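You operate a simulated robot arm through the tools that you are given. There is no shell and no other tool. Be economical: measure what you need, move in short steps, check, and stop when the job is done.

Carry out the task below with a simulated two-armed robot. There is one attempt and no reset: what you move stays moved.

Task
Take the pink sponge and leave it on the top of the tall rack. Then put the green tin on the small steel tray. Then open the right cupboard door, fetch the blue tin from the middle shelf of the narrow cupboard and set it on the middle right shelf of the wide cupboard and shut the door again. Then put the roll cake plate from the top of the fridge in the right basin. Then turn the cold dial to 7 C. Then shut the fridge door. Then open the warmer drawer, fetch the red plate from the top of the corner table and set it in the inside of the warmer drawer, then shut the drawer. Keep to this order. Set down upright: green tin, blue tin.

It is judged by the outcome, as a careful person would: the job done as asked, and still so three seconds after it is handed in. It fails if anything else is knocked over, pushed out of place, dropped, spilled or broken.

Robot
Two 6-joint arms with two-finger parallel grippers on one trunk, on a base that drives. Base frame: it is fixed to the floor where the robot stands at the start and does not move with it; the origin is under the middle of the robot, x ahead of it, y to its left, z up. Lengths are in mm, angles in degrees, forces in N, time in s.
The left shoulder is at the start at [-107, 177, 710], the right one opposite. With the tool pointing down near the work surface each hand reaches from about 320 to 700 mm from the robot's upright axis, wherever it stands, measured 20 degrees to its own side. Places, roughly: blue tin (8x8x11 cm) [900, -2800, 1000]; cold dial [-800, -3500, 800]; fridge door [-500, -3300, 400]; green tin (8x8x11 cm) [900, -1400, 1000]; inside of the warmer drawer [-3800, 3000, 600]; middle right shelf of the wide cupboard [1000, -1600, 900]; pink sponge (7x9x4 cm) [500, -100, 500]; red plate (13x12x3 cm) [-3800, 4100, 800]; right basin [1000, -4000, 800]; right cupboard door [800, -2700, 900]; roll cake plate (15x15x7 cm) [-500, -3600, 900]; small steel tray (30x20x3 cm) [-600, -3900, 900]; top of the tall rack [600, -100, 1300]; warmer drawer [-3700, 3000, 600]. Payload 1.57 kg a hand.
The tool frame of a hand sits at the grasp point between the pads (the TCP): z along the fingers, y along the line on which they close. The tips reach 30 mm beyond it. The gripper opens to 80 mm. The fingers are 17 mm wide and 12 mm thick; the gripper's body (40 by 82 mm) begins 80 mm behind the TCP.
Orientation is that of the tool frame in the base frame, as a unit quaternion [x, y, z, w]. With the fingers straight down and closing along the base's y, the tool's x points along the base's -x, its y along +y and its z along -z.

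Tools
- The arms move only by the tool nudge_tool. It takes "left_rows", "right_rows" or both (then of equal length, played together; a hand with none holds still); each is a list of rows, each a list of 7 numbers: the finger opening in mm, from 0 to 80, then the shift along the tool's x, y, z in mm, then the turn, a rotation vector about the tool's x, y, z in degrees. In form: [[claw, x, y, z, rx, ry, rz], ...]. A call has 1 to 10 rows; each row is the pose to reach, as a shift and turn from the pose commanded when the call began, along the tool's axes at that moment. Each row takes 0.2 s and may step no farther than 50 mm and 8.6 degrees from the row before; otherwise, or with a gripper value out of range, the whole call is refused. A pose out of reach is approached as far as the arm can. The call stops where the force on the tool passes 40 N (or 10 N more than at its start, if that is more) or the arm is blocked; 0.2 s more then pass. The fingers move at their own pace (about 72 mm/s each) and stop on an object; they squeeze with about 30 N. The grip force told is the motor's: it shows also when the fingers shut on nothing. Time passes only in rows, and 0.2 s behind the last, so rows that repeat a pose let the fingers close. The reply holds the time, the measured pose of the TCP, the force on the tool along the base axes, the opening and the grip force, in the units named above and with some noise, with the torque about the TCP (base axes, N m) and any sound that the robot's microphone picked up.
- Cameras (640 x 400 px; columns grow to the right, rows downward): "scene" is now at [60.5, 12.1, 1440.3]; the picture's right is [0.01, -1.00, 0.00], its down [-0.65, -0.01, -0.76] and it looks along [0.76, 0.01, -0.65] (base axes); focal length 241 px, centre (320, 200). "left" rides on the left gripper at [72, 7, -122] in its tool frame; the picture's right is [-0.09, 1.00, 0.00], its down [-0.84, -0.08, -0.54] and it looks along [-0.54, -0.05, 0.84] (tool axes); focal length 238 px, centre (320, 200). "right" rides on the right gripper at [72, -7, -122] in its tool frame; the picture's right is [0.09, 1.00, 0.00], its down [-0.84, 0.08, -0.54] and it looks along [-0.54, 0.05, 0.84] (tool axes); focal length 238 px, centre (320, 200). There is no depth. A picture from a camera that has moved, and an enlarged one, comes with that camera's place and axes in the base frame and with its lens. The place of the scene camera against the robot may be out by one fixed shift of up to 25 mm in any direction.
- get_image(camera): a new picture of that camera. It takes no simulated time.
- lift_body(by): slides the trunk up (or, below 0, down) by that many mm; the arms and the scene camera ride with it, the base frame stays. It gives what a move gives, with no picture.
- base_move(legs): drives the robot by 1 to 6 legs, each [ahead, left, turn to the left] in mm, mm and degrees, along the robot's own axes; the way and the turn of a leg run together, so that a leg with both is an arc; at most 1500 mm and 180 degrees a leg. The arms and the cameras ride along, it lands a little off, and it stops where it bumps. It gives what a move gives.
- aim_head(pan, tilt): turns the head with the scene camera to pan (to the left, within 143 degrees either way) and tilt (down, from -29 to 69), counted from straight ahead of the robot. It gives what a move gives.
- close_up(camera, box): a new picture of the part [left, top, right, bottom] of that camera's present view, enlarged. It takes no simulated time.
- close_job(): hands the job in; it is judged then, once.

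Work in short steps. Places have to be worked out from the pictures, the camera data and where the tool is seen: move nearer, look again, correct. Check each grasp and each placing, and mend what went wrong. You have 483 turns and 238 pictures in all, those below and enlarged ones among them. Open the grippers and draw the arms clear of the work before you hand the job in, unless the task says otherwise; then end with one line.

The tools are called by a JSON object that holds its "name" and its "arguments". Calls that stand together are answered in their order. nudge_tool: Moves the arms, as the interface text tells. Its arguments: {"type":"object","properties":{"left_rows":{"type":"array","items":{"type":"array","items":{"type":"number"}}},"right_rows":{"type":"array","items":{"type":"array","items":{"type":"number"}}}},"required":[]} The other tools are called the same way: lift_body (by) slides the trunk up or down; base_move (legs) drives the base; aim_head (pan, tilt) turns the head that bears the scene camera; get_image (camera) takes a picture; close_up (camera, box) takes an enlarged picture of a part of a camera's view; close_job () hands the job in.

At the start:

```text
time_s: 0.0
left_tool_pos: [287.1, 21.0, 1000.1]
left_orientation: [0.0, 1.0, 0.0, -0.001]
left_wrist_force: [-0.3, 0.5, -0.6]
left_torque: [-0.02, -0.01, 0.0]
left_opening: 80.0
left_finger_force: 0.2
right_tool_pos: [344.5, -302.4, 999.0]
right_orientation: [0.0, 1.0, 0.0, 0.001]
right_wrist_force: [0.4, 0.5, 0.2]
right_torque: [-0.03, -0.01, -0.01]
right_opening: 80.0
right_finger_force: 0.0
trunk travel left (down, up): [-150.0, 178.0]
robot x, y, heading: [0.5, 0.1, -0.1]
head pan, tilt: [0.4, 40.4]
```

scene: 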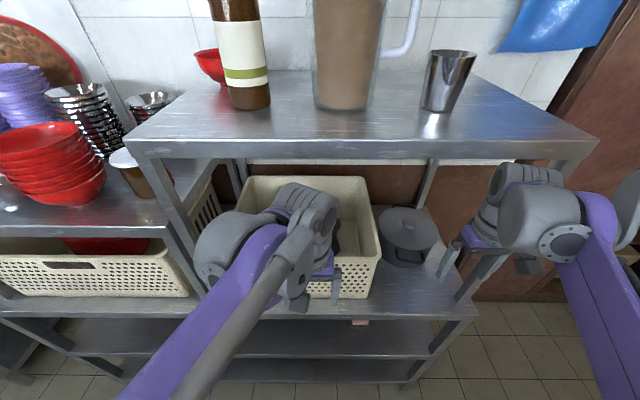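
right: 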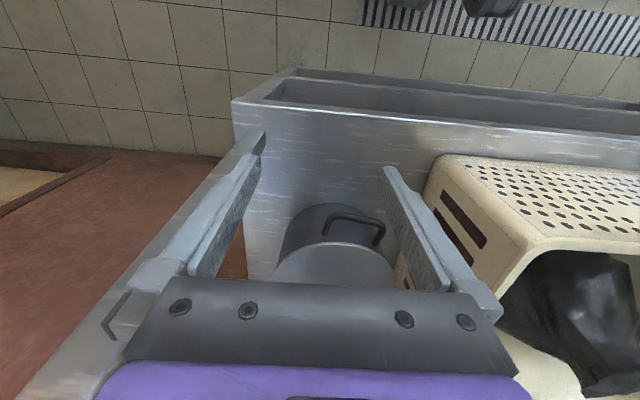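
left: 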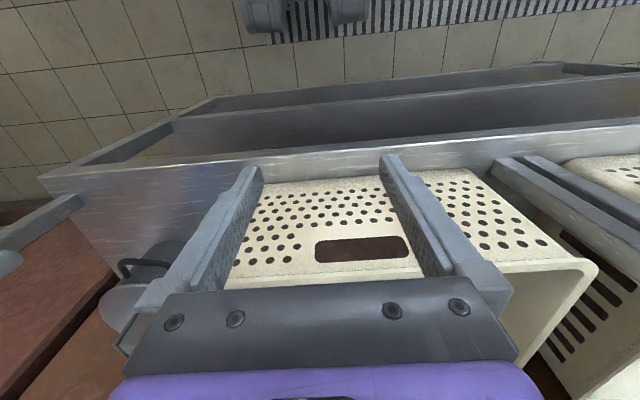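

The pink bit at (360,322) looks like the sponge on a lower shelf. I'll back off and look lower.

{"name": "base_move", "arguments": {"legs": [[-400, 0, 0]]}}

{"name": "aim_head", "arguments": {"pan": 0, "tilt": 45}}

{"name": "lift_body", "arguments": {"by": -150}}

{"name": "get_image", "arguments": {"camera": "scene"}}

```text
time_s: 2.5
left_tool_pos: [-117.0, 20.2, 1000.7]
left_orientation: [-0.001, 1.0, 0.001, 0.0]
left_wrist_force: [0.5, 0.3, -0.1]
left_torque: [0.04, -0.02, -0.01]
left_opening: 80.3
left_finger_force: 0.0
right_tool_pos: [-58.9, -302.5, 1000.2]
right_orientation: [-0.002, 1.0, 0.0, 0.0]
right_wrist_force: [0.4, -0.6, 0.5]
right_torque: [-0.03, 0.0, 0.02]
right_opening: 79.7
right_finger_force: 0.1
trunk travel left (down, up): [-150.0, 178.0]
robot x, y, heading: [-406.3, -1.7, 0.1]
head pan, tilt: [0.4, 40.4]
```

```text
time_s: 3.2
left_tool_pos: [-116.3, 21.3, 1000.5]
left_orientation: [-0.002, 1.0, 0.001, 0.0]
left_wrist_force: [-0.1, -0.8, -0.1]
left_torque: [0.02, 0.04, 0.01]
left_opening: 80.2
left_finger_force: 0.0
right_tool_pos: [-58.1, -301.9, 999.5]
right_orientation: [-0.002, 1.0, 0.0, 0.001]
right_wrist_force: [0.4, 0.0, 0.8]
right_torque: [-0.01, -0.01, 0.02]
right_opening: 79.9
right_finger_force: 0.0
trunk travel left (down, up): [-150.0, 178.0]
robot x, y, heading: [-406.2, -2.6, 0.1]
head pan, tilt: [0.0, 45.0]
```

```text
time_s: 4.9
left_tool_pos: [-116.4, 21.6, 849.6]
left_orientation: [-0.002, 1.0, 0.0, 0.0]
left_wrist_force: [-0.7, 0.1, -0.8]
left_torque: [0.01, -0.03, 0.0]
left_opening: 80.0
left_finger_force: 0.1
right_tool_pos: [-58.6, -302.0, 850.1]
right_orientation: [-0.001, 1.0, 0.0, 0.0]
right_wrist_force: [0.0, 0.2, 0.0]
right_torque: [-0.03, -0.02, 0.02]
right_opening: 80.1
right_finger_force: 0.1
trunk travel left (down, up): [0.0, 328.0]
robot x, y, heading: [-399.5, -4.0, 0.3]
head pan, tilt: [0.0, 45.0]
```

```text
234 pictures are left
camera scene: at [-302.9, 11.1, 1281.0], right [0.0, -1.0, 0.0], down [-0.71, 0.0, -0.71], along [0.71, 0.0, -0.71], focal length 241 px, centre (320, 200)
```

scene: 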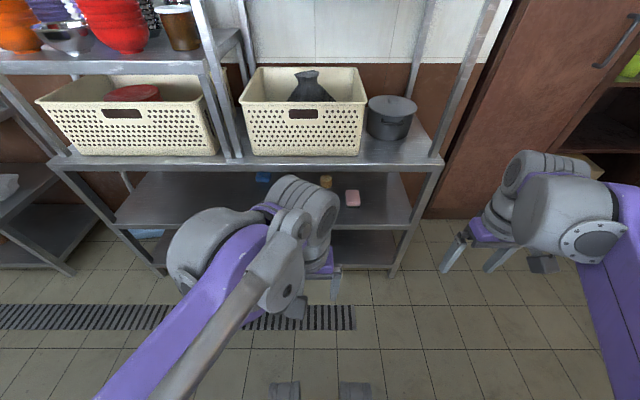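

Sponge visible at (352,197). I'll enlarge the shelf area.

{"name": "close_up", "arguments": {"camera": "scene", "box": [200, 130, 460, 292]}}

```text
2.46 times, centred on (330, 211) of scene
camera zoom: at [-302.9, 11.1, 1281.0], right [0.0, -1.0, 0.0], down [-0.71, 0.0, -0.71], along [0.71, 0.0, -0.71], focal length 592 px, centre (295, 173)
```

zoom: 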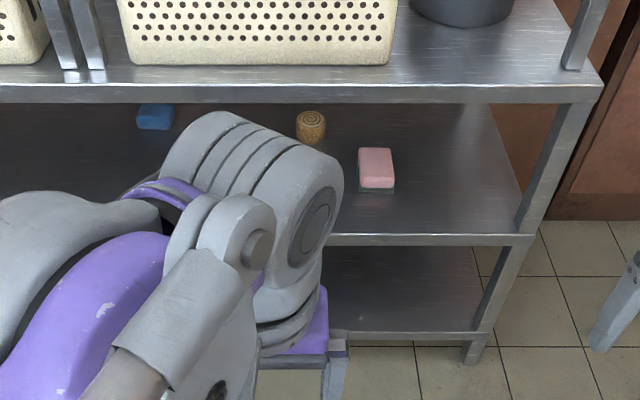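

Sponge sits around x 440–530, y −130, shelf z≈500, front edge x≈320. I'll pitch the right hand 45° forward and lower it, still clear of the rack.

{"name": "nudge_tool", "arguments": {"right_rows": [[80, -15, 25, 33, 0, -7.5, 0], [80, -30, 50, 66, 0, -15, 0], [80, -45, 75, 100, 0, -22.5, 0], [80, -60, 100, 133, 0, -30, 0], [80, -75, 125, 166, 0, -37.5, 0], [80, -90, 150, 200, 0, -45, 0]]}}

{"name": "get_image", "arguments": {"camera": "right"}}

```text
time_s: 6.3
left_tool_pos: [-116.5, 21.2, 850.3]
left_orientation: [-0.002, 1.0, 0.0, 0.0]
left_wrist_force: [0.3, 0.4, -0.5]
left_torque: [-0.01, 0.0, 0.0]
left_opening: 80.0
left_finger_force: 0.0
right_tool_pos: [34.4, -150.3, 649.4]
right_orientation: [-0.001, 0.923, 0.0, 0.384]
right_wrist_force: [-0.3, 0.2, -0.4]
right_torque: [0.02, -0.02, -0.03]
right_opening: 79.9
right_finger_force: 0.1
trunk travel left (down, up): [0.0, 328.0]
robot x, y, heading: [-400.9, -0.8, 0.1]
head pan, tilt: [0.0, 45.0]
```

```text
232 pictures are left
camera right: at [-104.2, -157.4, 684.8], right [-0.07, 1.0, -0.06], down [0.21, 0.08, 0.98], along [0.98, 0.05, -0.21], focal length 238 px, centre (320, 200)
```

right: 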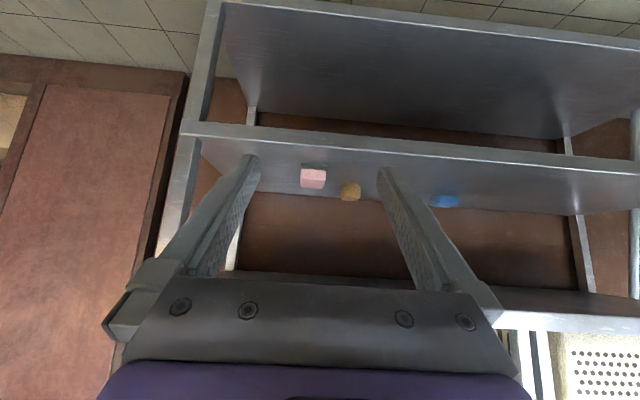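

The wrist view is upside down (camera below). Drive forward 200 and look again.

{"name": "base_move", "arguments": {"legs": [[200, 0, 0]]}}

{"name": "close_up", "arguments": {"camera": "right", "box": [200, 100, 440, 250]}}

{"name": "get_image", "arguments": {"camera": "scene"}}

```text
time_s: 7.9
left_tool_pos: [87.7, 20.7, 849.5]
left_orientation: [-0.001, 1.0, -0.001, 0.0]
left_wrist_force: [-0.3, 0.0, -0.2]
left_torque: [0.02, -0.01, 0.02]
left_opening: 79.8
left_finger_force: 0.2
right_tool_pos: [236.7, -151.1, 649.3]
right_orientation: [0.0, 0.924, -0.001, 0.383]
right_wrist_force: [0.0, -0.4, -0.1]
right_torque: [-0.01, 0.0, -0.01]
right_opening: 79.9
right_finger_force: 0.0
trunk travel left (down, up): [0.0, 328.0]
robot x, y, heading: [-198.4, 0.3, 0.1]
head pan, tilt: [0.0, 45.0]
```

```text
2.67 times, centred on (320, 175) of right
camera zoom: at [99.1, -157.7, 685.2], right [-0.07, 1.0, -0.07], down [0.21, 0.08, 0.97], along [0.98, 0.05, -0.21], focal length 636 px, centre (320, 267)
```

zoom: 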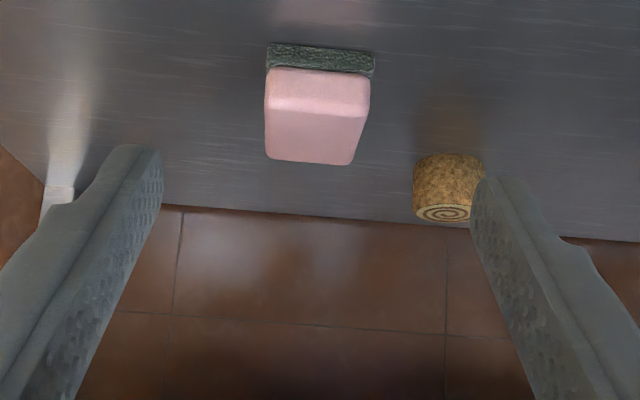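

```text
230 pictures are left
camera scene: at [-98.9, 11.5, 1280.9], right [0.0, -1.0, 0.0], down [-0.71, 0.0, -0.71], along [0.71, 0.0, -0.71], focal length 241 px, centre (320, 200)
```

scene: 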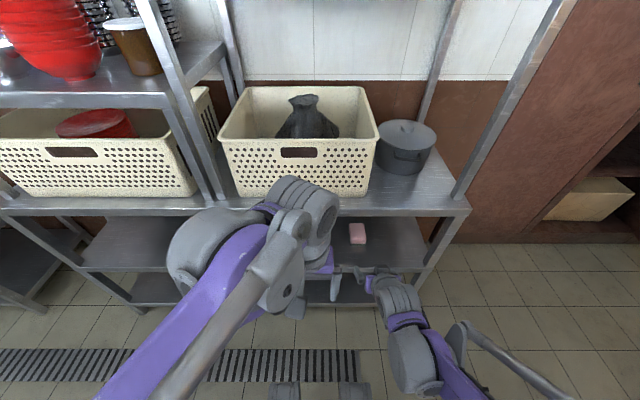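

Combining both cameras the shelf is nearer z≈460, sponge x≈475–565, y≈−148. Lower the hand 90 and drive forward 190.

{"name": "nudge_tool", "arguments": {"right_rows": [[80, 32, 2, 32, 0, 0, 0], [80, 64, 3, 64, 0, 0, 0]]}}

{"name": "base_move", "arguments": {"legs": [[180, 0, 0]]}}

{"name": "close_up", "arguments": {"camera": "right", "box": [160, 50, 480, 250]}}

```text
time_s: 8.5
left_tool_pos: [87.6, 21.8, 849.9]
left_orientation: [0.0, 1.0, 0.0, 0.0]
left_wrist_force: [-1.4, 0.3, -0.5]
left_torque: [0.01, 0.01, 0.02]
left_opening: 79.8
left_finger_force: 0.0
right_tool_pos: [236.8, -149.2, 559.0]
right_orientation: [-0.002, 0.924, 0.001, 0.383]
right_wrist_force: [-0.5, -1.0, -0.5]
right_torque: [0.01, 0.01, -0.01]
right_opening: 79.9
right_finger_force: 0.1
trunk travel left (down, up): [0.0, 328.0]
robot x, y, heading: [-197.0, -2.6, -0.0]
head pan, tilt: [0.0, 45.0]
```

```text
time_s: 10.0
left_tool_pos: [267.6, 23.3, 849.6]
left_orientation: [-0.001, 1.0, 0.001, -0.001]
left_wrist_force: [0.0, 0.0, 0.9]
left_torque: [0.0, -0.01, 0.01]
left_opening: 80.0
left_finger_force: 0.1
right_tool_pos: [417.7, -149.2, 559.4]
right_orientation: [-0.001, 0.924, 0.001, 0.382]
right_wrist_force: [0.8, -0.4, 0.2]
right_torque: [0.0, 0.02, -0.01]
right_opening: 79.9
right_finger_force: 0.0
trunk travel left (down, up): [0.0, 328.0]
robot x, y, heading: [-16.9, 0.3, 0.2]
head pan, tilt: [0.0, 45.0]
```

```text
2.00 times, centred on (320, 150) of right
camera zoom: at [278.8, -155.4, 594.9], right [-0.07, 1.0, -0.07], down [0.21, 0.08, 0.97], along [0.98, 0.05, -0.21], focal length 477 px, centre (320, 300)
```

zoom: 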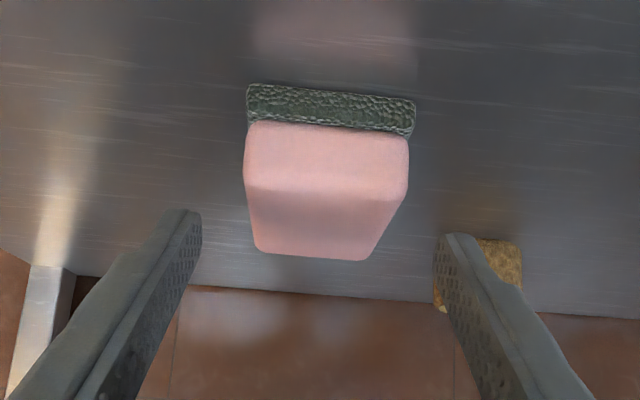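

Sponge centre y≈−148, x≈455–545, shelf ≈470. Advance along the fingers to about (500,−148,502) and close.

{"name": "nudge_tool", "arguments": {"right_rows": [[80, -9, 1, 33, 0, 0, 0], [80, -18, 1, 66, 0, 0, 0], [80, -18, 1, 98, 0, 0, 0], [80, -18, 1, 98, 0, 0, 0]]}}

{"name": "get_image", "arguments": {"camera": "right"}}

```text
time_s: 10.9
left_tool_pos: [266.9, 21.3, 850.9]
left_orientation: [-0.002, 1.0, -0.001, 0.0]
left_wrist_force: [0.4, -0.6, -0.5]
left_torque: [-0.01, 0.02, 0.02]
left_opening: 80.1
left_finger_force: 0.0
right_tool_pos: [493.4, -149.7, 507.2]
right_orientation: [-0.002, 0.923, 0.001, 0.385]
right_wrist_force: [-9.2, -0.1, 11.9]
right_torque: [0.43, 0.06, 0.26]
right_opening: 79.9
right_finger_force: 0.1
trunk travel left (down, up): [0.0, 328.0]
robot x, y, heading: [-22.1, 0.2, 0.3]
head pan, tilt: [0.0, 45.0]
stopped in row 4 (right hand): the force on the tool passed its limit at 322 N (the readings are from after the stop); the commanded pose is now the measured one
```

```text
228 pictures are left
camera right: at [355.8, -156.6, 542.1], right [-0.07, 1.0, -0.07], down [0.2, 0.08, 0.98], along [0.98, 0.05, -0.21], focal length 238 px, centre (320, 200)
```

right: 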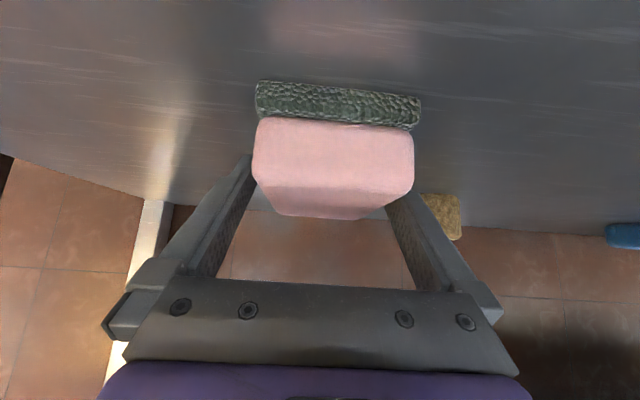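

The tips touched the shelf (so it's at ≈480), with the sponge between the fingers. Back off 3 mm and close.

{"name": "nudge_tool", "arguments": {"right_rows": [[80, -3, 1, -3, 0, 0, 0], [55, -3, 1, -3, 0, 0, 0], [55, -3, 1, -3, 0, 0, 0], [40, -3, 1, -3, 0, 0, 0], [30, -3, 1, -3, 0, 0, 0], [30, -3, 1, -3, 0, 0, 0]]}}

{"name": "get_image", "arguments": {"camera": "right"}}

```text
time_s: 12.3
left_tool_pos: [268.2, 21.5, 851.7]
left_orientation: [0.0, 1.0, -0.001, 0.0]
left_wrist_force: [-0.6, 0.2, -0.2]
left_torque: [0.0, 0.02, -0.02]
left_opening: 80.0
left_finger_force: 0.1
right_tool_pos: [496.0, -149.2, 510.1]
right_orientation: [-0.001, 0.923, 0.0, 0.384]
right_wrist_force: [0.5, -0.3, 0.8]
right_torque: [-0.05, 0.02, -0.01]
right_opening: 63.2
right_finger_force: 30.1
trunk travel left (down, up): [0.0, 328.0]
robot x, y, heading: [-19.3, -1.7, 0.1]
head pan, tilt: [0.0, 45.0]
```

```text
227 pictures are left
camera right: at [356.7, -155.6, 545.7], right [-0.07, 1.0, -0.07], down [0.2, 0.08, 0.98], along [0.98, 0.05, -0.21], focal length 238 px, centre (320, 200)
```

right: 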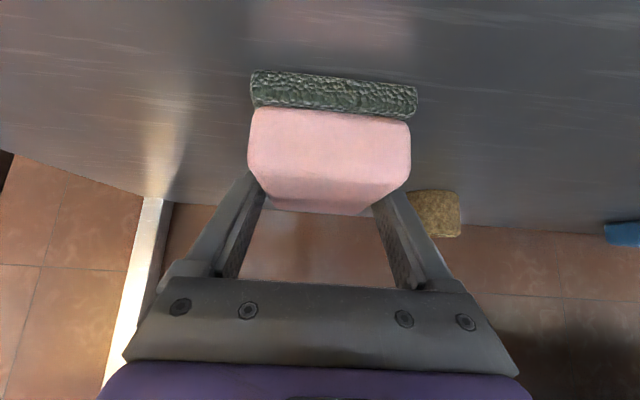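

Gripped (63 mm, 30 N). Lift 30 mm, then back out by driving.

{"name": "nudge_tool", "arguments": {"right_rows": [[30, -11, 0, -11, 0, 0, 0], [30, -22, 0, -22, 0, 0, 0], [30, -22, 0, -22, 0, 0, 0]]}}

{"name": "base_move", "arguments": {"legs": [[-350, 0, 0]]}}

{"name": "get_image", "arguments": {"camera": "right"}}

{"name": "get_image", "arguments": {"camera": "scene"}}

```text
time_s: 13.1
left_tool_pos: [266.9, 21.8, 851.3]
left_orientation: [0.0, 1.0, 0.0, 0.0]
left_wrist_force: [-0.6, 0.0, 0.3]
left_torque: [0.01, 0.02, -0.01]
left_opening: 80.2
left_finger_force: 0.1
right_tool_pos: [497.0, -148.5, 540.7]
right_orientation: [-0.002, 0.923, 0.001, 0.384]
right_wrist_force: [-0.1, -0.3, 0.5]
right_torque: [0.0, 0.0, 0.01]
right_opening: 63.2
right_finger_force: 30.2
trunk travel left (down, up): [0.0, 328.0]
robot x, y, heading: [-15.5, -1.0, -0.2]
head pan, tilt: [0.0, 45.0]
```

```text
time_s: 15.3
left_tool_pos: [-79.8, 19.8, 849.3]
left_orientation: [0.001, 1.0, 0.001, 0.0]
left_wrist_force: [0.7, 0.6, -0.5]
left_torque: [-0.01, -0.04, -0.01]
left_opening: 79.9
left_finger_force: 0.1
right_tool_pos: [147.0, -151.4, 541.5]
right_orientation: [0.0, 0.923, 0.0, 0.385]
right_wrist_force: [-0.8, 0.7, -0.6]
right_torque: [-0.02, 0.03, 0.0]
right_opening: 63.0
right_finger_force: 29.6
trunk travel left (down, up): [0.0, 328.0]
robot x, y, heading: [-365.2, 5.6, -0.1]
head pan, tilt: [0.0, 45.0]
```

```text
226 pictures are left
camera right: at [8.0, -156.2, 576.5], right [-0.06, 1.0, -0.07], down [0.2, 0.08, 0.98], along [0.98, 0.05, -0.21], focal length 238 px, centre (320, 200)
```

right: 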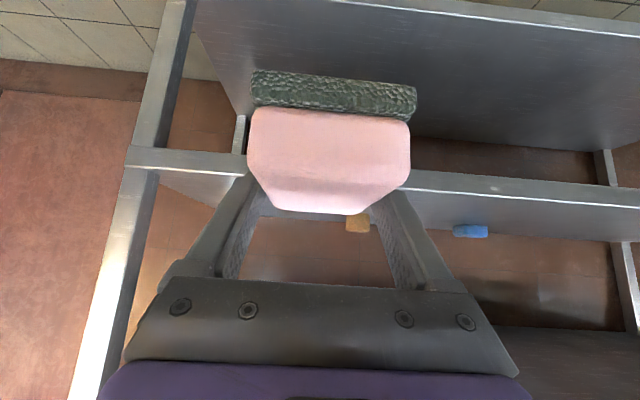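

```text
225 pictures are left
camera scene: at [-267.6, 11.4, 1281.0], right [0.0, -1.0, 0.0], down [-0.71, 0.0, -0.71], along [0.71, 0.0, -0.71], focal length 241 px, centre (320, 200)
```

scene: 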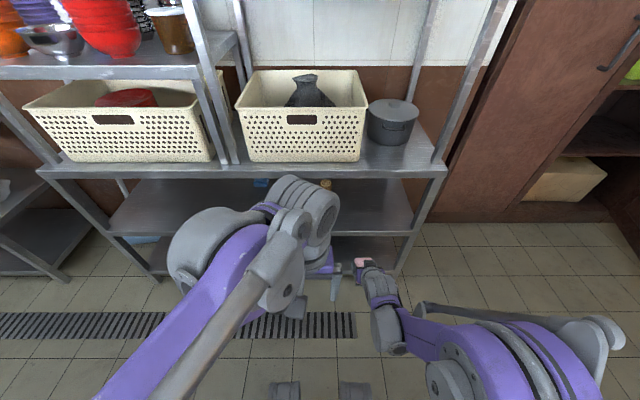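

Sponge held cleanly. Raise the trunk fully and look at the rack top.

{"name": "lift_body", "arguments": {"by": 328}}

{"name": "aim_head", "arguments": {"pan": 0, "tilt": 25}}

{"name": "get_image", "arguments": {"camera": "scene"}}

```text
time_s: 18.6
left_tool_pos: [-81.1, 20.8, 1177.9]
left_orientation: [0.002, 1.0, 0.0, -0.001]
left_wrist_force: [-0.1, 1.6, 0.3]
left_torque: [-0.02, 0.0, -0.04]
left_opening: 79.9
left_finger_force: 0.1
right_tool_pos: [145.3, -151.4, 869.2]
right_orientation: [-0.001, 0.923, 0.001, 0.384]
right_wrist_force: [-0.3, 0.0, -1.1]
right_torque: [0.01, -0.02, 0.03]
right_opening: 63.0
right_finger_force: 30.6
trunk travel left (down, up): [-328.0, 0.0]
robot x, y, heading: [-369.4, 2.0, -0.0]
head pan, tilt: [0.0, 45.0]
```

```text
time_s: 19.4
left_tool_pos: [-79.7, 21.0, 1178.0]
left_orientation: [0.001, 1.0, 0.0, 0.0]
left_wrist_force: [-0.4, 1.2, 0.4]
left_torque: [0.01, -0.01, 0.03]
left_opening: 80.1
left_finger_force: 0.0
right_tool_pos: [146.0, -150.6, 868.8]
right_orientation: [-0.001, 0.923, 0.001, 0.385]
right_wrist_force: [0.2, 0.0, 0.0]
right_torque: [0.03, 0.03, 0.0]
right_opening: 63.0
right_finger_force: 30.6
trunk travel left (down, up): [-328.0, 0.0]
robot x, y, heading: [-368.0, -0.1, -0.2]
head pan, tilt: [0.0, 25.0]
```

```text
224 pictures are left
camera scene: at [-309.2, 11.5, 1644.5], right [0.0, -1.0, 0.0], down [-0.42, 0.0, -0.91], along [0.91, 0.0, -0.42], focal length 241 px, centre (320, 200)
```

scene: 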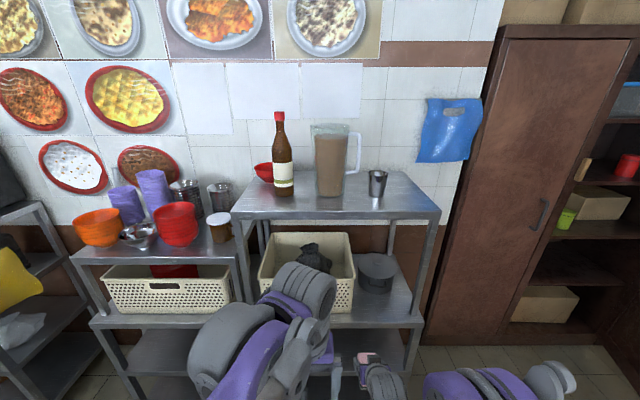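

Rack top front edge ≈x 345, free right-front spot around (425,−275). Raise the hand well above the top while clear of the rack.

{"name": "nudge_tool", "arguments": {"right_rows": [[30, -26, -10, -36, 0, 0, 0], [30, -53, -21, -72, 0, 0, 0], [30, -79, -31, -108, 0, 0, 0], [30, -106, -41, -144, 0, 0, 0], [30, -132, -52, -180, 0, 0, 0], [30, -158, -62, -216, 0, 0, 0], [30, -185, -72, -252, 0, 0, 0], [30, -211, -83, -288, 0, 0, 0], [30, -238, -93, -324, 0, 0, 0], [30, -264, -103, -360, 0, 0, 0]]}}

{"name": "nudge_tool", "arguments": {"right_rows": [[30, -26, -10, -36, 0, 0, 0], [30, -53, -21, -73, 0, 0, 0], [30, -53, -21, -73, 0, 0, 0]]}}

{"name": "get_image", "arguments": {"camera": "scene"}}

```text
time_s: 21.6
left_tool_pos: [-81.3, 20.8, 1178.4]
left_orientation: [0.001, 1.0, 0.0, 0.0]
left_wrist_force: [-0.4, -0.4, -0.3]
left_torque: [0.0, -0.04, 0.02]
left_opening: 80.0
left_finger_force: 0.2
right_tool_pos: [75.3, -254.8, 1313.3]
right_orientation: [0.0, 0.923, 0.001, 0.385]
right_wrist_force: [0.0, 0.6, -0.2]
right_torque: [0.04, -0.01, 0.02]
right_opening: 63.0
right_finger_force: 30.2
trunk travel left (down, up): [-328.0, 0.0]
robot x, y, heading: [-367.8, 2.0, -0.0]
head pan, tilt: [0.0, 25.0]
```

```text
time_s: 22.4
left_tool_pos: [-80.5, 20.0, 1178.0]
left_orientation: [0.001, 1.0, 0.0, 0.0]
left_wrist_force: [0.4, -0.4, -0.2]
left_torque: [0.03, 0.0, -0.01]
left_opening: 79.8
left_finger_force: 0.1
right_tool_pos: [60.3, -273.0, 1399.1]
right_orientation: [0.001, 0.923, -0.001, 0.384]
right_wrist_force: [0.0, 0.0, -0.9]
right_torque: [0.05, 0.04, 0.02]
right_opening: 63.0
right_finger_force: 29.7
trunk travel left (down, up): [-328.0, 0.0]
robot x, y, heading: [-366.2, 0.2, -0.2]
head pan, tilt: [0.0, 25.0]
```

```text
223 pictures are left
camera scene: at [-309.5, 11.6, 1644.6], right [0.0, -1.0, 0.0], down [-0.42, 0.0, -0.91], along [0.91, 0.0, -0.42], focal length 241 px, centre (320, 200)
```

scene: 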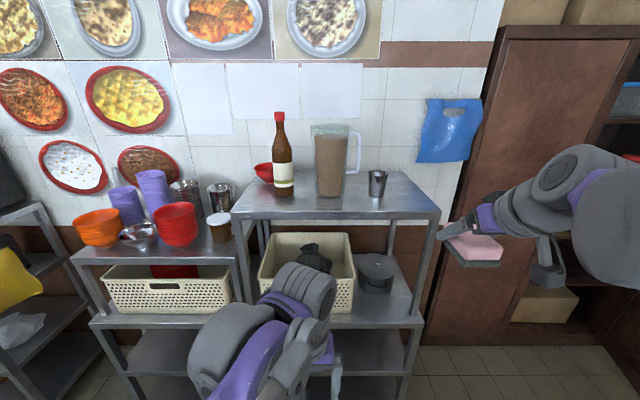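

Reached. To keep the left arm clear, extend right hand 75 mm first, then drive forward.

{"name": "nudge_tool", "arguments": {"right_rows": [[30, -20, 0, 33, 0, 0, 0], [30, -39, 0, 67, 0, 0, 0], [30, -39, 0, 67, 0, 0, 0]]}}

{"name": "base_move", "arguments": {"legs": [[200, 0, 0]]}}

{"name": "get_image", "arguments": {"camera": "scene"}}

{"name": "get_image", "arguments": {"camera": "right"}}

```text
time_s: 23.2
left_tool_pos: [-82.1, 22.0, 1177.9]
left_orientation: [0.001, 1.0, 0.0, 0.0]
left_wrist_force: [0.2, 0.1, 0.7]
left_torque: [-0.01, 0.01, 0.03]
left_opening: 80.1
left_finger_force: 0.1
right_tool_pos: [137.5, -274.7, 1380.3]
right_orientation: [0.0, 0.923, -0.001, 0.384]
right_wrist_force: [-0.4, 0.0, -1.2]
right_torque: [0.03, -0.01, -0.02]
right_opening: 62.7
right_finger_force: 30.2
trunk travel left (down, up): [-328.0, 0.0]
robot x, y, heading: [-362.5, -1.1, -0.2]
head pan, tilt: [0.0, 25.0]
```

```text
time_s: 24.8
left_tool_pos: [118.4, 20.0, 1177.9]
left_orientation: [0.001, 1.0, -0.001, 0.0]
left_wrist_force: [-0.4, -0.7, -0.6]
left_torque: [-0.01, 0.04, 0.03]
left_opening: 80.1
left_finger_force: 0.1
right_tool_pos: [337.7, -274.3, 1380.7]
right_orientation: [-0.002, 0.923, 0.001, 0.384]
right_wrist_force: [-0.6, -0.9, 0.5]
right_torque: [-0.02, 0.01, -0.01]
right_opening: 63.1
right_finger_force: 29.7
trunk travel left (down, up): [-328.0, 0.0]
robot x, y, heading: [-166.2, 0.1, -0.1]
head pan, tilt: [0.0, 25.0]
```

```text
222 pictures are left
camera scene: at [-110.6, 11.4, 1644.4], right [0.0, -1.0, 0.0], down [-0.42, 0.0, -0.91], along [0.91, 0.0, -0.42], focal length 241 px, centre (320, 200)
```

scene: 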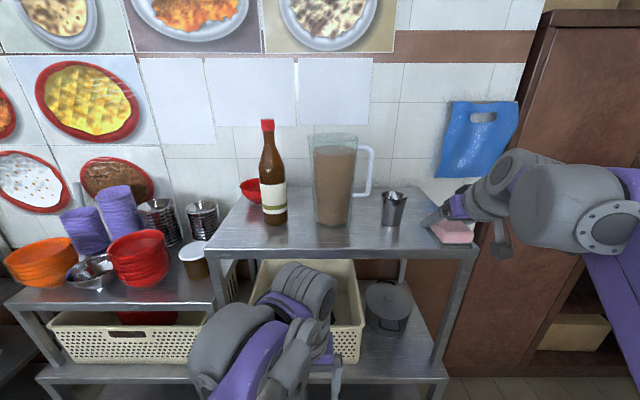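

```text
221 pictures are left
camera right: at [198.9, -280.2, 1415.0], right [-0.07, 1.0, -0.07], down [0.2, 0.08, 0.98], along [0.98, 0.05, -0.21], focal length 238 px, centre (320, 200)
```

right: 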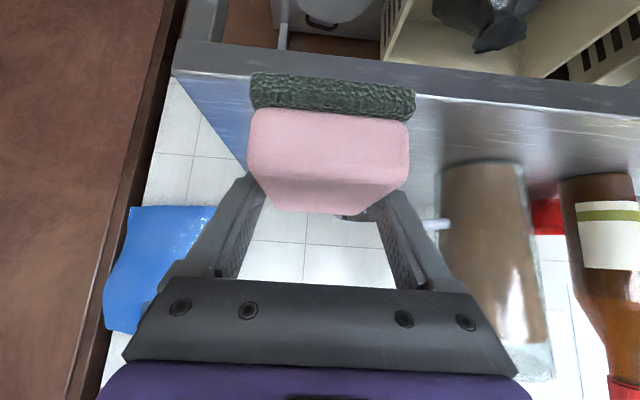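

Clear path. Drive 90 forward, shift 10 mm right, then check.

{"name": "base_move", "arguments": {"legs": [[90, -10, 0]]}}

{"name": "nudge_tool", "arguments": {"right_rows": [[30, 12, 0, 12, 0, 0, 0], [30, 21, 0, 21, 0, 0, 0]]}}

{"name": "close_up", "arguments": {"camera": "scene", "box": [300, 160, 540, 310]}}

{"name": "get_image", "arguments": {"camera": "right"}}

```text
time_s: 25.9
left_tool_pos: [203.7, 11.2, 1177.7]
left_orientation: [0.0, 1.0, 0.0, 0.0]
left_wrist_force: [-0.1, -0.2, -0.1]
left_torque: [-0.01, -0.01, 0.01]
left_opening: 79.9
left_finger_force: 0.0
right_tool_pos: [423.2, -283.7, 1380.6]
right_orientation: [-0.001, 0.923, 0.0, 0.384]
right_wrist_force: [-0.1, -0.3, 0.5]
right_torque: [0.02, 0.01, 0.02]
right_opening: 62.7
right_finger_force: 29.5
trunk travel left (down, up): [-328.0, 0.0]
robot x, y, heading: [-80.2, -12.4, 0.3]
head pan, tilt: [0.0, 25.0]
```

```text
time_s: 26.5
left_tool_pos: [205.9, 11.9, 1177.3]
left_orientation: [-0.001, 1.0, 0.0, 0.001]
left_wrist_force: [0.7, 0.3, 0.3]
left_torque: [-0.01, -0.01, 0.02]
left_opening: 79.9
left_finger_force: 0.1
right_tool_pos: [426.5, -285.2, 1350.9]
right_orientation: [-0.002, 0.923, 0.001, 0.384]
right_wrist_force: [0.2, -0.3, -1.1]
right_torque: [-0.01, -0.03, -0.02]
right_opening: 62.9
right_finger_force: 29.9
trunk travel left (down, up): [-328.0, 0.0]
robot x, y, heading: [-78.7, -9.8, 0.4]
head pan, tilt: [0.0, 25.0]
```

```text
2.67 times, centred on (420, 235) of scene
camera zoom: at [-22.6, 1.4, 1644.6], right [0.0, -1.0, 0.0], down [-0.42, 0.0, -0.91], along [0.91, 0.0, -0.42], focal length 642 px, centre (53, 107)
```

zoom: 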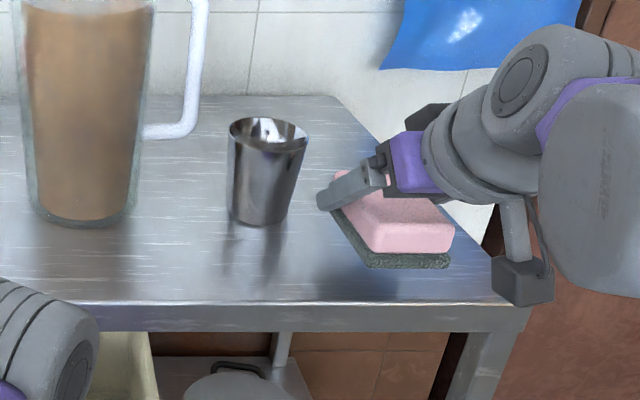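

```text
219 pictures are left
camera right: at [287.3, -290.2, 1385.9], right [-0.07, 1.0, -0.07], down [0.2, 0.08, 0.98], along [0.98, 0.05, -0.21], focal length 238 px, centre (320, 200)
```

right: 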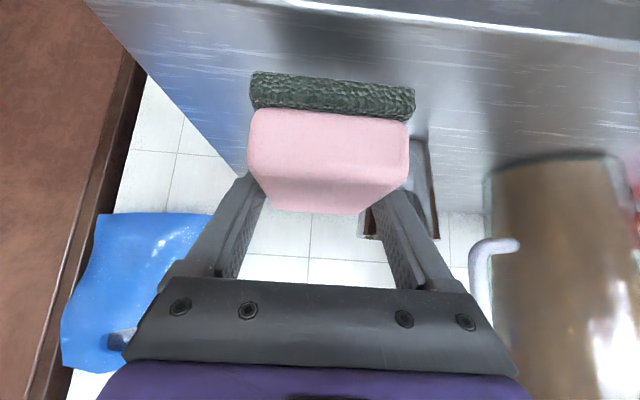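

Shift 12 mm more away from the cup, then lower gently, feeling for contact.

{"name": "nudge_tool", "arguments": {"right_rows": [[30, 0, -12, 0, 0, 0, 0], [30, 4, -12, 4, 0, 0, 0], [30, 7, -12, 7, 0, 0, 0], [30, 9, -12, 9, 0, 0, 0], [30, 11, -12, 11, 0, 0, 0]]}}

{"name": "close_up", "arguments": {"camera": "scene", "box": [300, 160, 540, 310]}}

```text
time_s: 27.7
left_tool_pos: [206.5, 12.0, 1177.1]
left_orientation: [-0.001, 1.0, 0.0, 0.0]
left_wrist_force: [0.3, 0.0, -0.1]
left_torque: [0.04, -0.02, 0.01]
left_opening: 80.3
left_finger_force: 0.1
right_tool_pos: [425.5, -296.6, 1335.3]
right_orientation: [-0.001, 0.923, 0.0, 0.384]
right_wrist_force: [-0.7, 0.0, -0.8]
right_torque: [0.03, -0.02, -0.02]
right_opening: 63.1
right_finger_force: 30.0
trunk travel left (down, up): [-328.0, 0.0]
robot x, y, heading: [-82.0, -8.7, 0.4]
head pan, tilt: [0.0, 25.0]
```

```text
2.67 times, centred on (420, 235) of scene
camera zoom: at [-22.8, 1.6, 1644.6], right [0.0, -1.0, 0.0], down [-0.42, 0.0, -0.91], along [0.91, 0.0, -0.42], focal length 642 px, centre (53, 107)
```

zoom: 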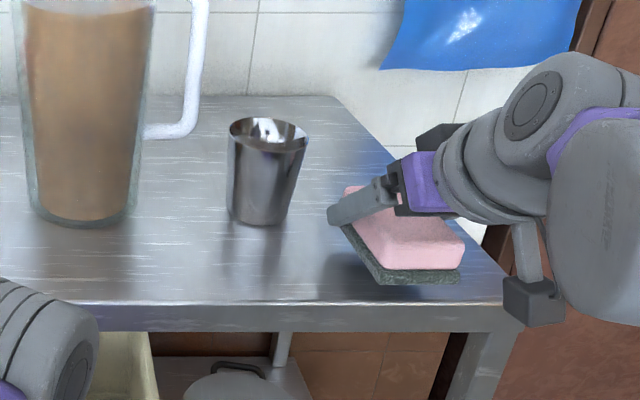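

Not yet touching; keep lowering 2 mm at a time.

{"name": "nudge_tool", "arguments": {"right_rows": [[30, 1.5, 0, 1.5, 0, 0, 0], [30, 3, 0, 3, 0, 0, 0], [30, 4.5, 0, 4.5, 0, 0, 0], [30, 6, 0, 6, 0, 0, 0]]}}

{"name": "close_up", "arguments": {"camera": "scene", "box": [300, 160, 540, 310]}}

```text
time_s: 28.7
left_tool_pos: [206.3, 11.2, 1177.6]
left_orientation: [-0.001, 1.0, 0.0, 0.0]
left_wrist_force: [0.3, 0.1, 0.5]
left_torque: [-0.01, -0.04, 0.0]
left_opening: 79.9
left_finger_force: 0.0
right_tool_pos: [425.8, -296.1, 1325.7]
right_orientation: [-0.001, 0.923, 0.0, 0.384]
right_wrist_force: [-1.4, 0.2, -0.5]
right_torque: [0.0, -0.02, 0.0]
right_opening: 63.2
right_finger_force: 30.1
trunk travel left (down, up): [-328.0, 0.0]
robot x, y, heading: [-80.2, -7.4, 0.2]
head pan, tilt: [0.0, 25.0]
```

```text
2.67 times, centred on (420, 235) of scene
camera zoom: at [-22.8, 1.6, 1644.6], right [0.0, -1.0, 0.0], down [-0.42, 0.0, -0.91], along [0.91, 0.0, -0.42], focal length 642 px, centre (53, 107)
```

zoom: 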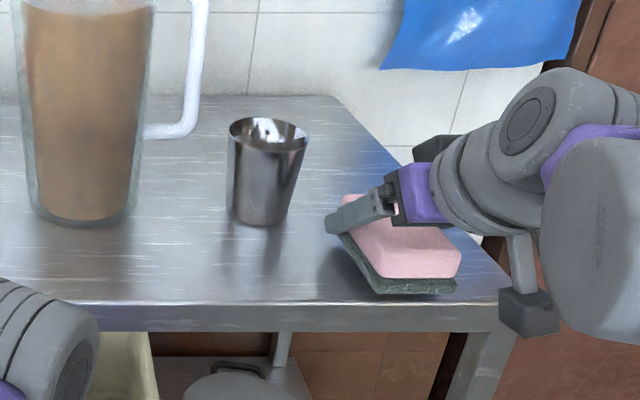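

Still slightly above and near the front edge; move 25 mm inward and continue down.

{"name": "nudge_tool", "arguments": {"right_rows": [[30, -17.7, -2, 17.7, 0, 0, 0], [30, -16, -2, 19.5, 0, 0, 0], [30, -14.5, -2, 21, 0, 0, 0], [30, -13, -2, 22.5, 0, 0, 0], [30, -11.5, -2, 24, 0, 0, 0]]}}

{"name": "close_up", "arguments": {"camera": "scene", "box": [300, 160, 540, 310]}}

```text
time_s: 29.9
left_tool_pos: [205.3, 12.3, 1177.9]
left_orientation: [-0.001, 1.0, -0.001, -0.001]
left_wrist_force: [0.2, -0.1, 0.4]
left_torque: [0.04, 0.05, 0.01]
left_opening: 80.1
left_finger_force: 0.1
right_tool_pos: [449.7, -296.9, 1317.1]
right_orientation: [-0.002, 0.923, 0.001, 0.385]
right_wrist_force: [-1.6, 0.0, -0.6]
right_torque: [0.02, -0.04, -0.03]
right_opening: 62.9
right_finger_force: 30.1
trunk travel left (down, up): [-328.0, 0.0]
robot x, y, heading: [-74.9, -4.7, -0.2]
head pan, tilt: [0.0, 25.0]
```

```text
2.67 times, centred on (420, 235) of scene
camera zoom: at [-23.0, 1.6, 1644.6], right [0.0, -1.0, 0.0], down [-0.42, 0.0, -0.91], along [0.91, 0.0, -0.42], focal length 642 px, centre (53, 107)
```

zoom: 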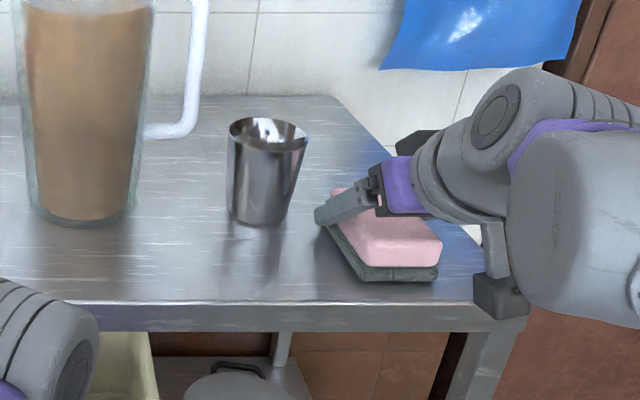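

Very near now; continue lowering.

{"name": "nudge_tool", "arguments": {"right_rows": [[30, 1.5, 0, 1.5, 0, 0, 0], [30, 3, 0, 3, 0, 0, 0], [30, 4.5, 0, 4.5, 0, 0, 0]]}}

{"name": "close_up", "arguments": {"camera": "scene", "box": [300, 160, 540, 310]}}

```text
time_s: 30.7
left_tool_pos: [206.3, 12.6, 1178.8]
left_orientation: [-0.001, 1.0, 0.0, 0.0]
left_wrist_force: [0.0, -0.2, 0.5]
left_torque: [-0.02, 0.01, 0.0]
left_opening: 79.9
left_finger_force: 0.0
right_tool_pos: [449.6, -297.1, 1314.4]
right_orientation: [0.0, 0.921, -0.001, 0.388]
right_wrist_force: [7.9, -3.8, 37.0]
right_torque: [-0.02, 0.17, 0.04]
right_opening: 63.2
right_finger_force: 29.0
trunk travel left (down, up): [-328.0, 0.0]
robot x, y, heading: [-79.0, -9.2, -0.1]
head pan, tilt: [0.0, 25.0]
```

```text
2.67 times, centred on (420, 235) of scene
camera zoom: at [-24.4, 2.6, 1645.1], right [0.0, -1.0, 0.0], down [-0.42, 0.0, -0.91], along [0.91, 0.0, -0.42], focal length 642 px, centre (53, 107)
```

zoom: 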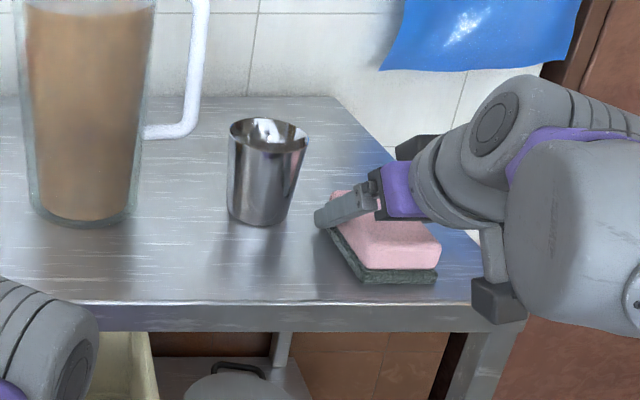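

Contact. Ease up ~3 mm, open to 72, withdraw back along the fingers and up.

{"name": "nudge_tool", "arguments": {"right_rows": [[30, -2, 0, -2, 0, 0, 0], [68, -2, 0, -2, 0, 0, 0], [74, -2, 0, -2, 0, 0, 0], [74, -2, 0, -2, 0, 0, 0], [74, -5, 0, -20, 0, 0, 0], [74, -25, 0, -55, 0, 0, 0], [74, -40, 0, -95, 0, 0, 0]]}}

{"name": "close_up", "arguments": {"camera": "scene", "box": [300, 160, 540, 310]}}

```text
time_s: 32.3
left_tool_pos: [205.5, 11.6, 1178.1]
left_orientation: [-0.002, 1.0, 0.0, 0.0]
left_wrist_force: [0.4, 0.3, 0.0]
left_torque: [0.01, -0.03, -0.03]
left_opening: 80.2
left_finger_force: 0.0
right_tool_pos: [410.3, -296.1, 1405.7]
right_orientation: [-0.001, 0.922, 0.001, 0.386]
right_wrist_force: [-0.6, 0.5, -0.6]
right_torque: [-0.03, 0.01, -0.01]
right_opening: 73.8
right_finger_force: 0.1
trunk travel left (down, up): [-328.0, 0.0]
robot x, y, heading: [-82.3, -11.9, 0.1]
head pan, tilt: [0.0, 25.0]
```

```text
2.67 times, centred on (420, 235) of scene
camera zoom: at [-23.4, 1.7, 1644.6], right [0.0, -1.0, 0.0], down [-0.42, 0.0, -0.91], along [0.91, 0.0, -0.42], focal length 642 px, centre (53, 107)
```

zoom: 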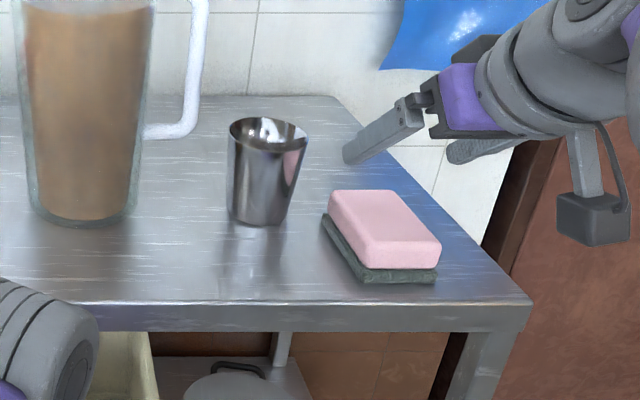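

Sponge is placed. Back off and strafe right toward the cupboards.

{"name": "base_move", "arguments": {"legs": [[-350, 0, 0], [0, -1250, 0]]}}

{"name": "get_image", "arguments": {"camera": "scene"}}

```text
time_s: 45.3
left_tool_pos: [-140.2, -1240.1, 1177.2]
left_orientation: [0.006, 1.0, -0.001, 0.0]
left_wrist_force: [-0.5, 0.0, 0.0]
left_torque: [-0.01, -0.02, 0.01]
left_opening: 80.2
left_finger_force: 0.0
right_tool_pos: [61.4, -1550.3, 1405.5]
right_orientation: [0.005, 0.923, -0.002, 0.384]
right_wrist_force: [0.5, -0.1, -0.3]
right_torque: [0.0, 0.0, 0.01]
right_opening: 74.1
right_finger_force: 0.1
trunk travel left (down, up): [-328.0, 0.0]
robot x, y, heading: [-424.0, -1259.4, -0.6]
head pan, tilt: [0.0, 25.0]
```

```text
213 pictures are left
camera scene: at [-368.2, -1247.0, 1644.6], right [-0.01, -1.0, 0.0], down [-0.42, 0.0, -0.91], along [0.91, -0.01, -0.42], focal length 241 px, centre (320, 200)
```

scene: 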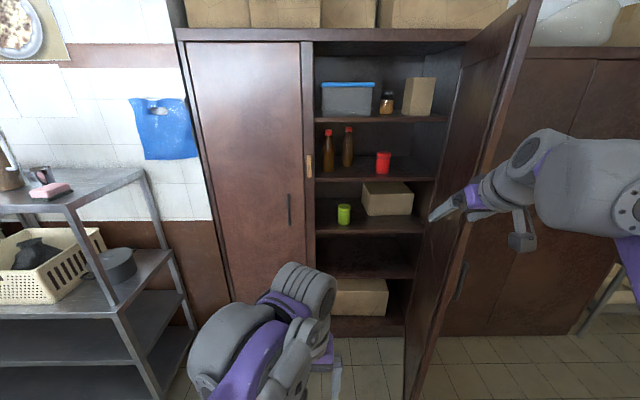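

The wide cupboard's right door is already open; the green tin is on its middle right shelf. Enlarge.

{"name": "close_up", "arguments": {"camera": "scene", "box": [290, 150, 450, 250]}}

```text
4.00 times, centred on (370, 200) of scene
camera zoom: at [-368.2, -1247.0, 1644.6], right [-0.01, -1.0, 0.0], down [-0.42, 0.0, -0.91], along [0.91, -0.01, -0.42], focal length 963 px, centre (120, 200)
```

zoom: 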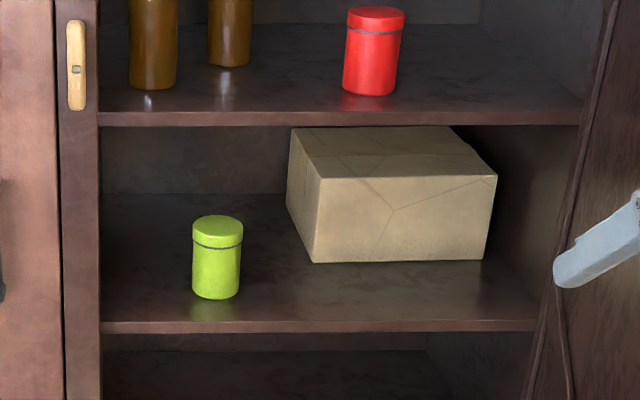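

Tin ~70–75 mm wide, about (900–925, −1408). I'll lower the right hand to z≈1000 with pitch easing to 30°, and slide the base left so the elbow stays away from the open door.

{"name": "nudge_tool", "arguments": {"right_rows": [[80, 32, 0, 32, 0, 0, 0], [80, 64, 0, 64, 0, -3, 0], [80, 95, 0, 95, 0, -6, 0], [80, 127, 0, 127, 0, -9, 0], [80, 159, 0, 159, 0, -12, 0], [80, 190, 0, 190, 0, -15, 0], [80, 222, 0, 222, 0, -15, 0], [80, 254, 0, 254, 0, -15, 0], [80, 286, 0, 286, 0, -15, 0]]}}

{"name": "base_move", "arguments": {"legs": [[250, 150, 0.6]]}}

{"name": "get_image", "arguments": {"camera": "scene"}}

{"name": "get_image", "arguments": {"camera": "right"}}

```text
time_s: 47.3
left_tool_pos: [-138.2, -1240.9, 1176.8]
left_orientation: [0.005, 1.0, 0.001, 0.0]
left_wrist_force: [0.0, -0.5, 0.4]
left_torque: [0.01, -0.01, -0.01]
left_opening: 79.6
left_finger_force: 0.1
right_tool_pos: [64.5, -1552.8, 1000.7]
right_orientation: [0.004, 0.865, -0.003, 0.501]
right_wrist_force: [-0.1, 0.2, 0.7]
right_torque: [-0.01, -0.02, -0.01]
right_opening: 79.9
right_finger_force: 0.0
trunk travel left (down, up): [-328.0, 0.0]
robot x, y, heading: [-426.6, -1257.8, -0.8]
head pan, tilt: [0.0, 25.0]
```

```text
time_s: 49.3
left_tool_pos: [112.0, -1090.5, 1178.4]
left_orientation: [0.003, 1.0, 0.001, 0.001]
left_wrist_force: [-0.9, 0.6, 0.1]
left_torque: [0.0, 0.01, -0.04]
left_opening: 80.1
left_finger_force: 0.1
right_tool_pos: [315.4, -1402.9, 1001.1]
right_orientation: [0.002, 0.865, -0.001, 0.501]
right_wrist_force: [-0.5, 0.0, 0.5]
right_torque: [-0.03, 0.0, 0.03]
right_opening: 80.2
right_finger_force: 0.2
trunk travel left (down, up): [-328.0, 0.0]
robot x, y, heading: [-172.7, -1110.4, -0.5]
head pan, tilt: [0.0, 25.0]
```

```text
211 pictures are left
camera scene: at [-116.2, -1099.5, 1644.4], right [-0.01, -1.0, 0.0], down [-0.42, 0.0, -0.91], along [0.91, -0.01, -0.42], focal length 241 px, centre (320, 200)
```

scene: 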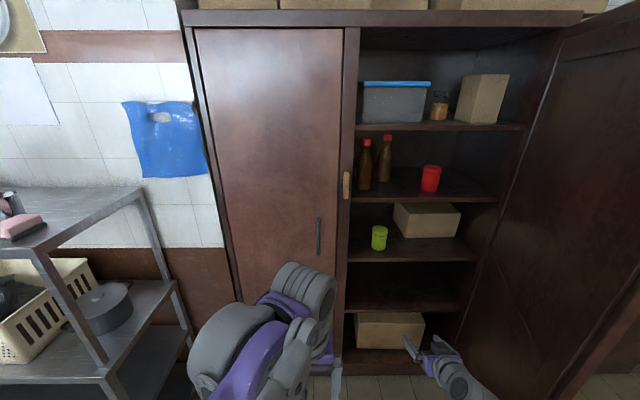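

```text
210 pictures are left
camera right: at [173.0, -1407.8, 999.7], right [-0.04, 1.0, -0.08], down [-0.05, 0.08, 1.0], along [1.0, 0.04, 0.05], focal length 238 px, centre (320, 200)
```

right: 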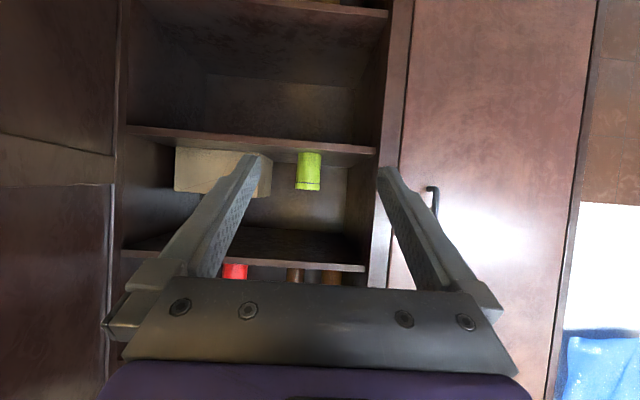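

Tin centre est. (≈920, −1416), shelf z≈890. Lower hand 60 and extend 75, then drive 300 forward and look again.

{"name": "nudge_tool", "arguments": {"right_rows": [[80, 8, -5, 48, 0, 0, 0], [80, 15, -10, 95, 0, 0, 0], [80, 15, -10, 95, 0, 0, 0]]}}

{"name": "base_move", "arguments": {"legs": [[300, 0, 0.5]]}}

{"name": "get_image", "arguments": {"camera": "scene"}}

{"name": "get_image", "arguments": {"camera": "right"}}

```text
time_s: 50.1
left_tool_pos: [112.0, -1090.7, 1178.0]
left_orientation: [0.004, 1.0, 0.001, 0.0]
left_wrist_force: [0.2, 0.6, 0.6]
left_torque: [0.0, -0.01, -0.03]
left_opening: 80.3
left_finger_force: 0.2
right_tool_pos: [389.1, -1412.0, 939.8]
right_orientation: [0.001, 0.865, -0.001, 0.502]
right_wrist_force: [-0.6, 0.1, 0.3]
right_torque: [0.04, 0.05, 0.02]
right_opening: 80.0
right_finger_force: 0.0
trunk travel left (down, up): [-328.0, 0.0]
robot x, y, heading: [-173.9, -1110.9, -0.6]
head pan, tilt: [0.0, 25.0]
```

```text
time_s: 52.2
left_tool_pos: [412.8, -1088.2, 1176.9]
left_orientation: [-0.003, 1.0, 0.0, 0.0]
left_wrist_force: [0.6, 0.4, 0.2]
left_torque: [-0.03, -0.03, -0.01]
left_opening: 79.7
left_finger_force: 0.1
right_tool_pos: [692.1, -1406.4, 940.0]
right_orientation: [-0.003, 0.865, 0.001, 0.502]
right_wrist_force: [-0.4, -0.9, 0.3]
right_torque: [0.02, -0.02, -0.01]
right_opening: 80.0
right_finger_force: 0.0
trunk travel left (down, up): [-328.0, 0.0]
robot x, y, heading: [129.0, -1112.4, 0.3]
head pan, tilt: [0.0, 25.0]
```

```text
209 pictures are left
camera scene: at [184.1, -1099.2, 1644.4], right [0.0, -1.0, 0.0], down [-0.42, 0.0, -0.91], along [0.91, 0.0, -0.42], focal length 241 px, centre (320, 200)
```

scene: 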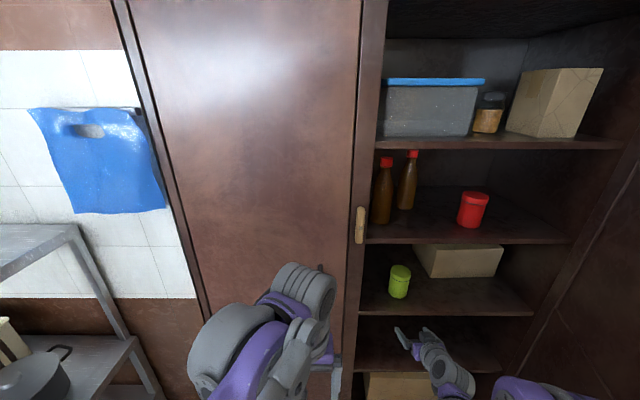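

```text
208 pictures are left
camera right: at [549.4, -1412.7, 937.9], right [-0.05, 1.0, -0.08], down [-0.06, 0.08, 1.0], along [1.0, 0.05, 0.05], focal length 238 px, centre (320, 200)
```

right: 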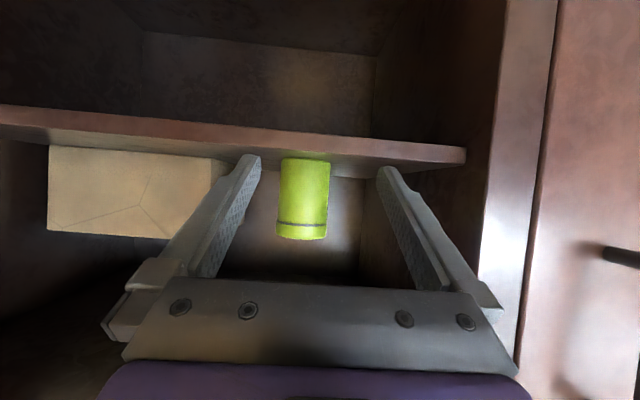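

Tin centre ≈(895,−1419), shelf ≈895. Shift 13 mm right and drive 120, then recheck alignment.

{"name": "nudge_tool", "arguments": {"right_rows": [[80, 0, -13, 0, 0, 0, 0], [80, 0, -13, 0, 0, 0, 0]]}}

{"name": "base_move", "arguments": {"legs": [[120, 0, -0.3]]}}

{"name": "get_image", "arguments": {"camera": "right"}}

```text
time_s: 52.8
left_tool_pos: [412.7, -1089.3, 1177.2]
left_orientation: [-0.003, 1.0, 0.001, 0.0]
left_wrist_force: [0.3, -0.4, -0.2]
left_torque: [0.03, 0.0, -0.01]
left_opening: 80.1
left_finger_force: 0.2
right_tool_pos: [691.9, -1418.7, 938.6]
right_orientation: [-0.002, 0.865, 0.001, 0.502]
right_wrist_force: [0.3, -1.0, 0.4]
right_torque: [0.02, -0.01, -0.01]
right_opening: 80.1
right_finger_force: 0.0
trunk travel left (down, up): [-328.0, 0.0]
robot x, y, heading: [125.8, -1112.2, 0.4]
head pan, tilt: [0.0, 25.0]
```

```text
time_s: 54.0
left_tool_pos: [534.4, -1089.1, 1177.5]
left_orientation: [0.001, 1.0, 0.0, 0.0]
left_wrist_force: [0.2, -0.7, -0.8]
left_torque: [-0.02, -0.01, -0.03]
left_opening: 80.3
left_finger_force: 0.1
right_tool_pos: [809.5, -1421.5, 939.1]
right_orientation: [0.0, 0.865, 0.0, 0.502]
right_wrist_force: [0.1, -0.5, 0.2]
right_torque: [0.06, 0.0, -0.02]
right_opening: 79.9
right_finger_force: 0.0
trunk travel left (down, up): [-328.0, 0.0]
robot x, y, heading: [249.1, -1108.5, -0.2]
head pan, tilt: [0.0, 25.0]
```

```text
207 pictures are left
camera right: at [667.6, -1427.3, 937.6], right [-0.05, 1.0, -0.08], down [-0.05, 0.08, 1.0], along [1.0, 0.05, 0.05], focal length 238 px, centre (320, 200)
```

right: 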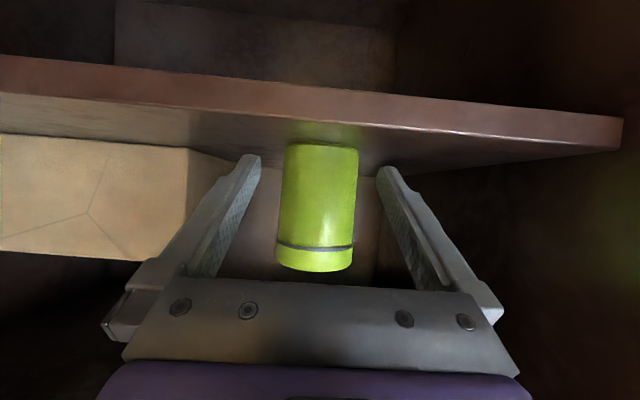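

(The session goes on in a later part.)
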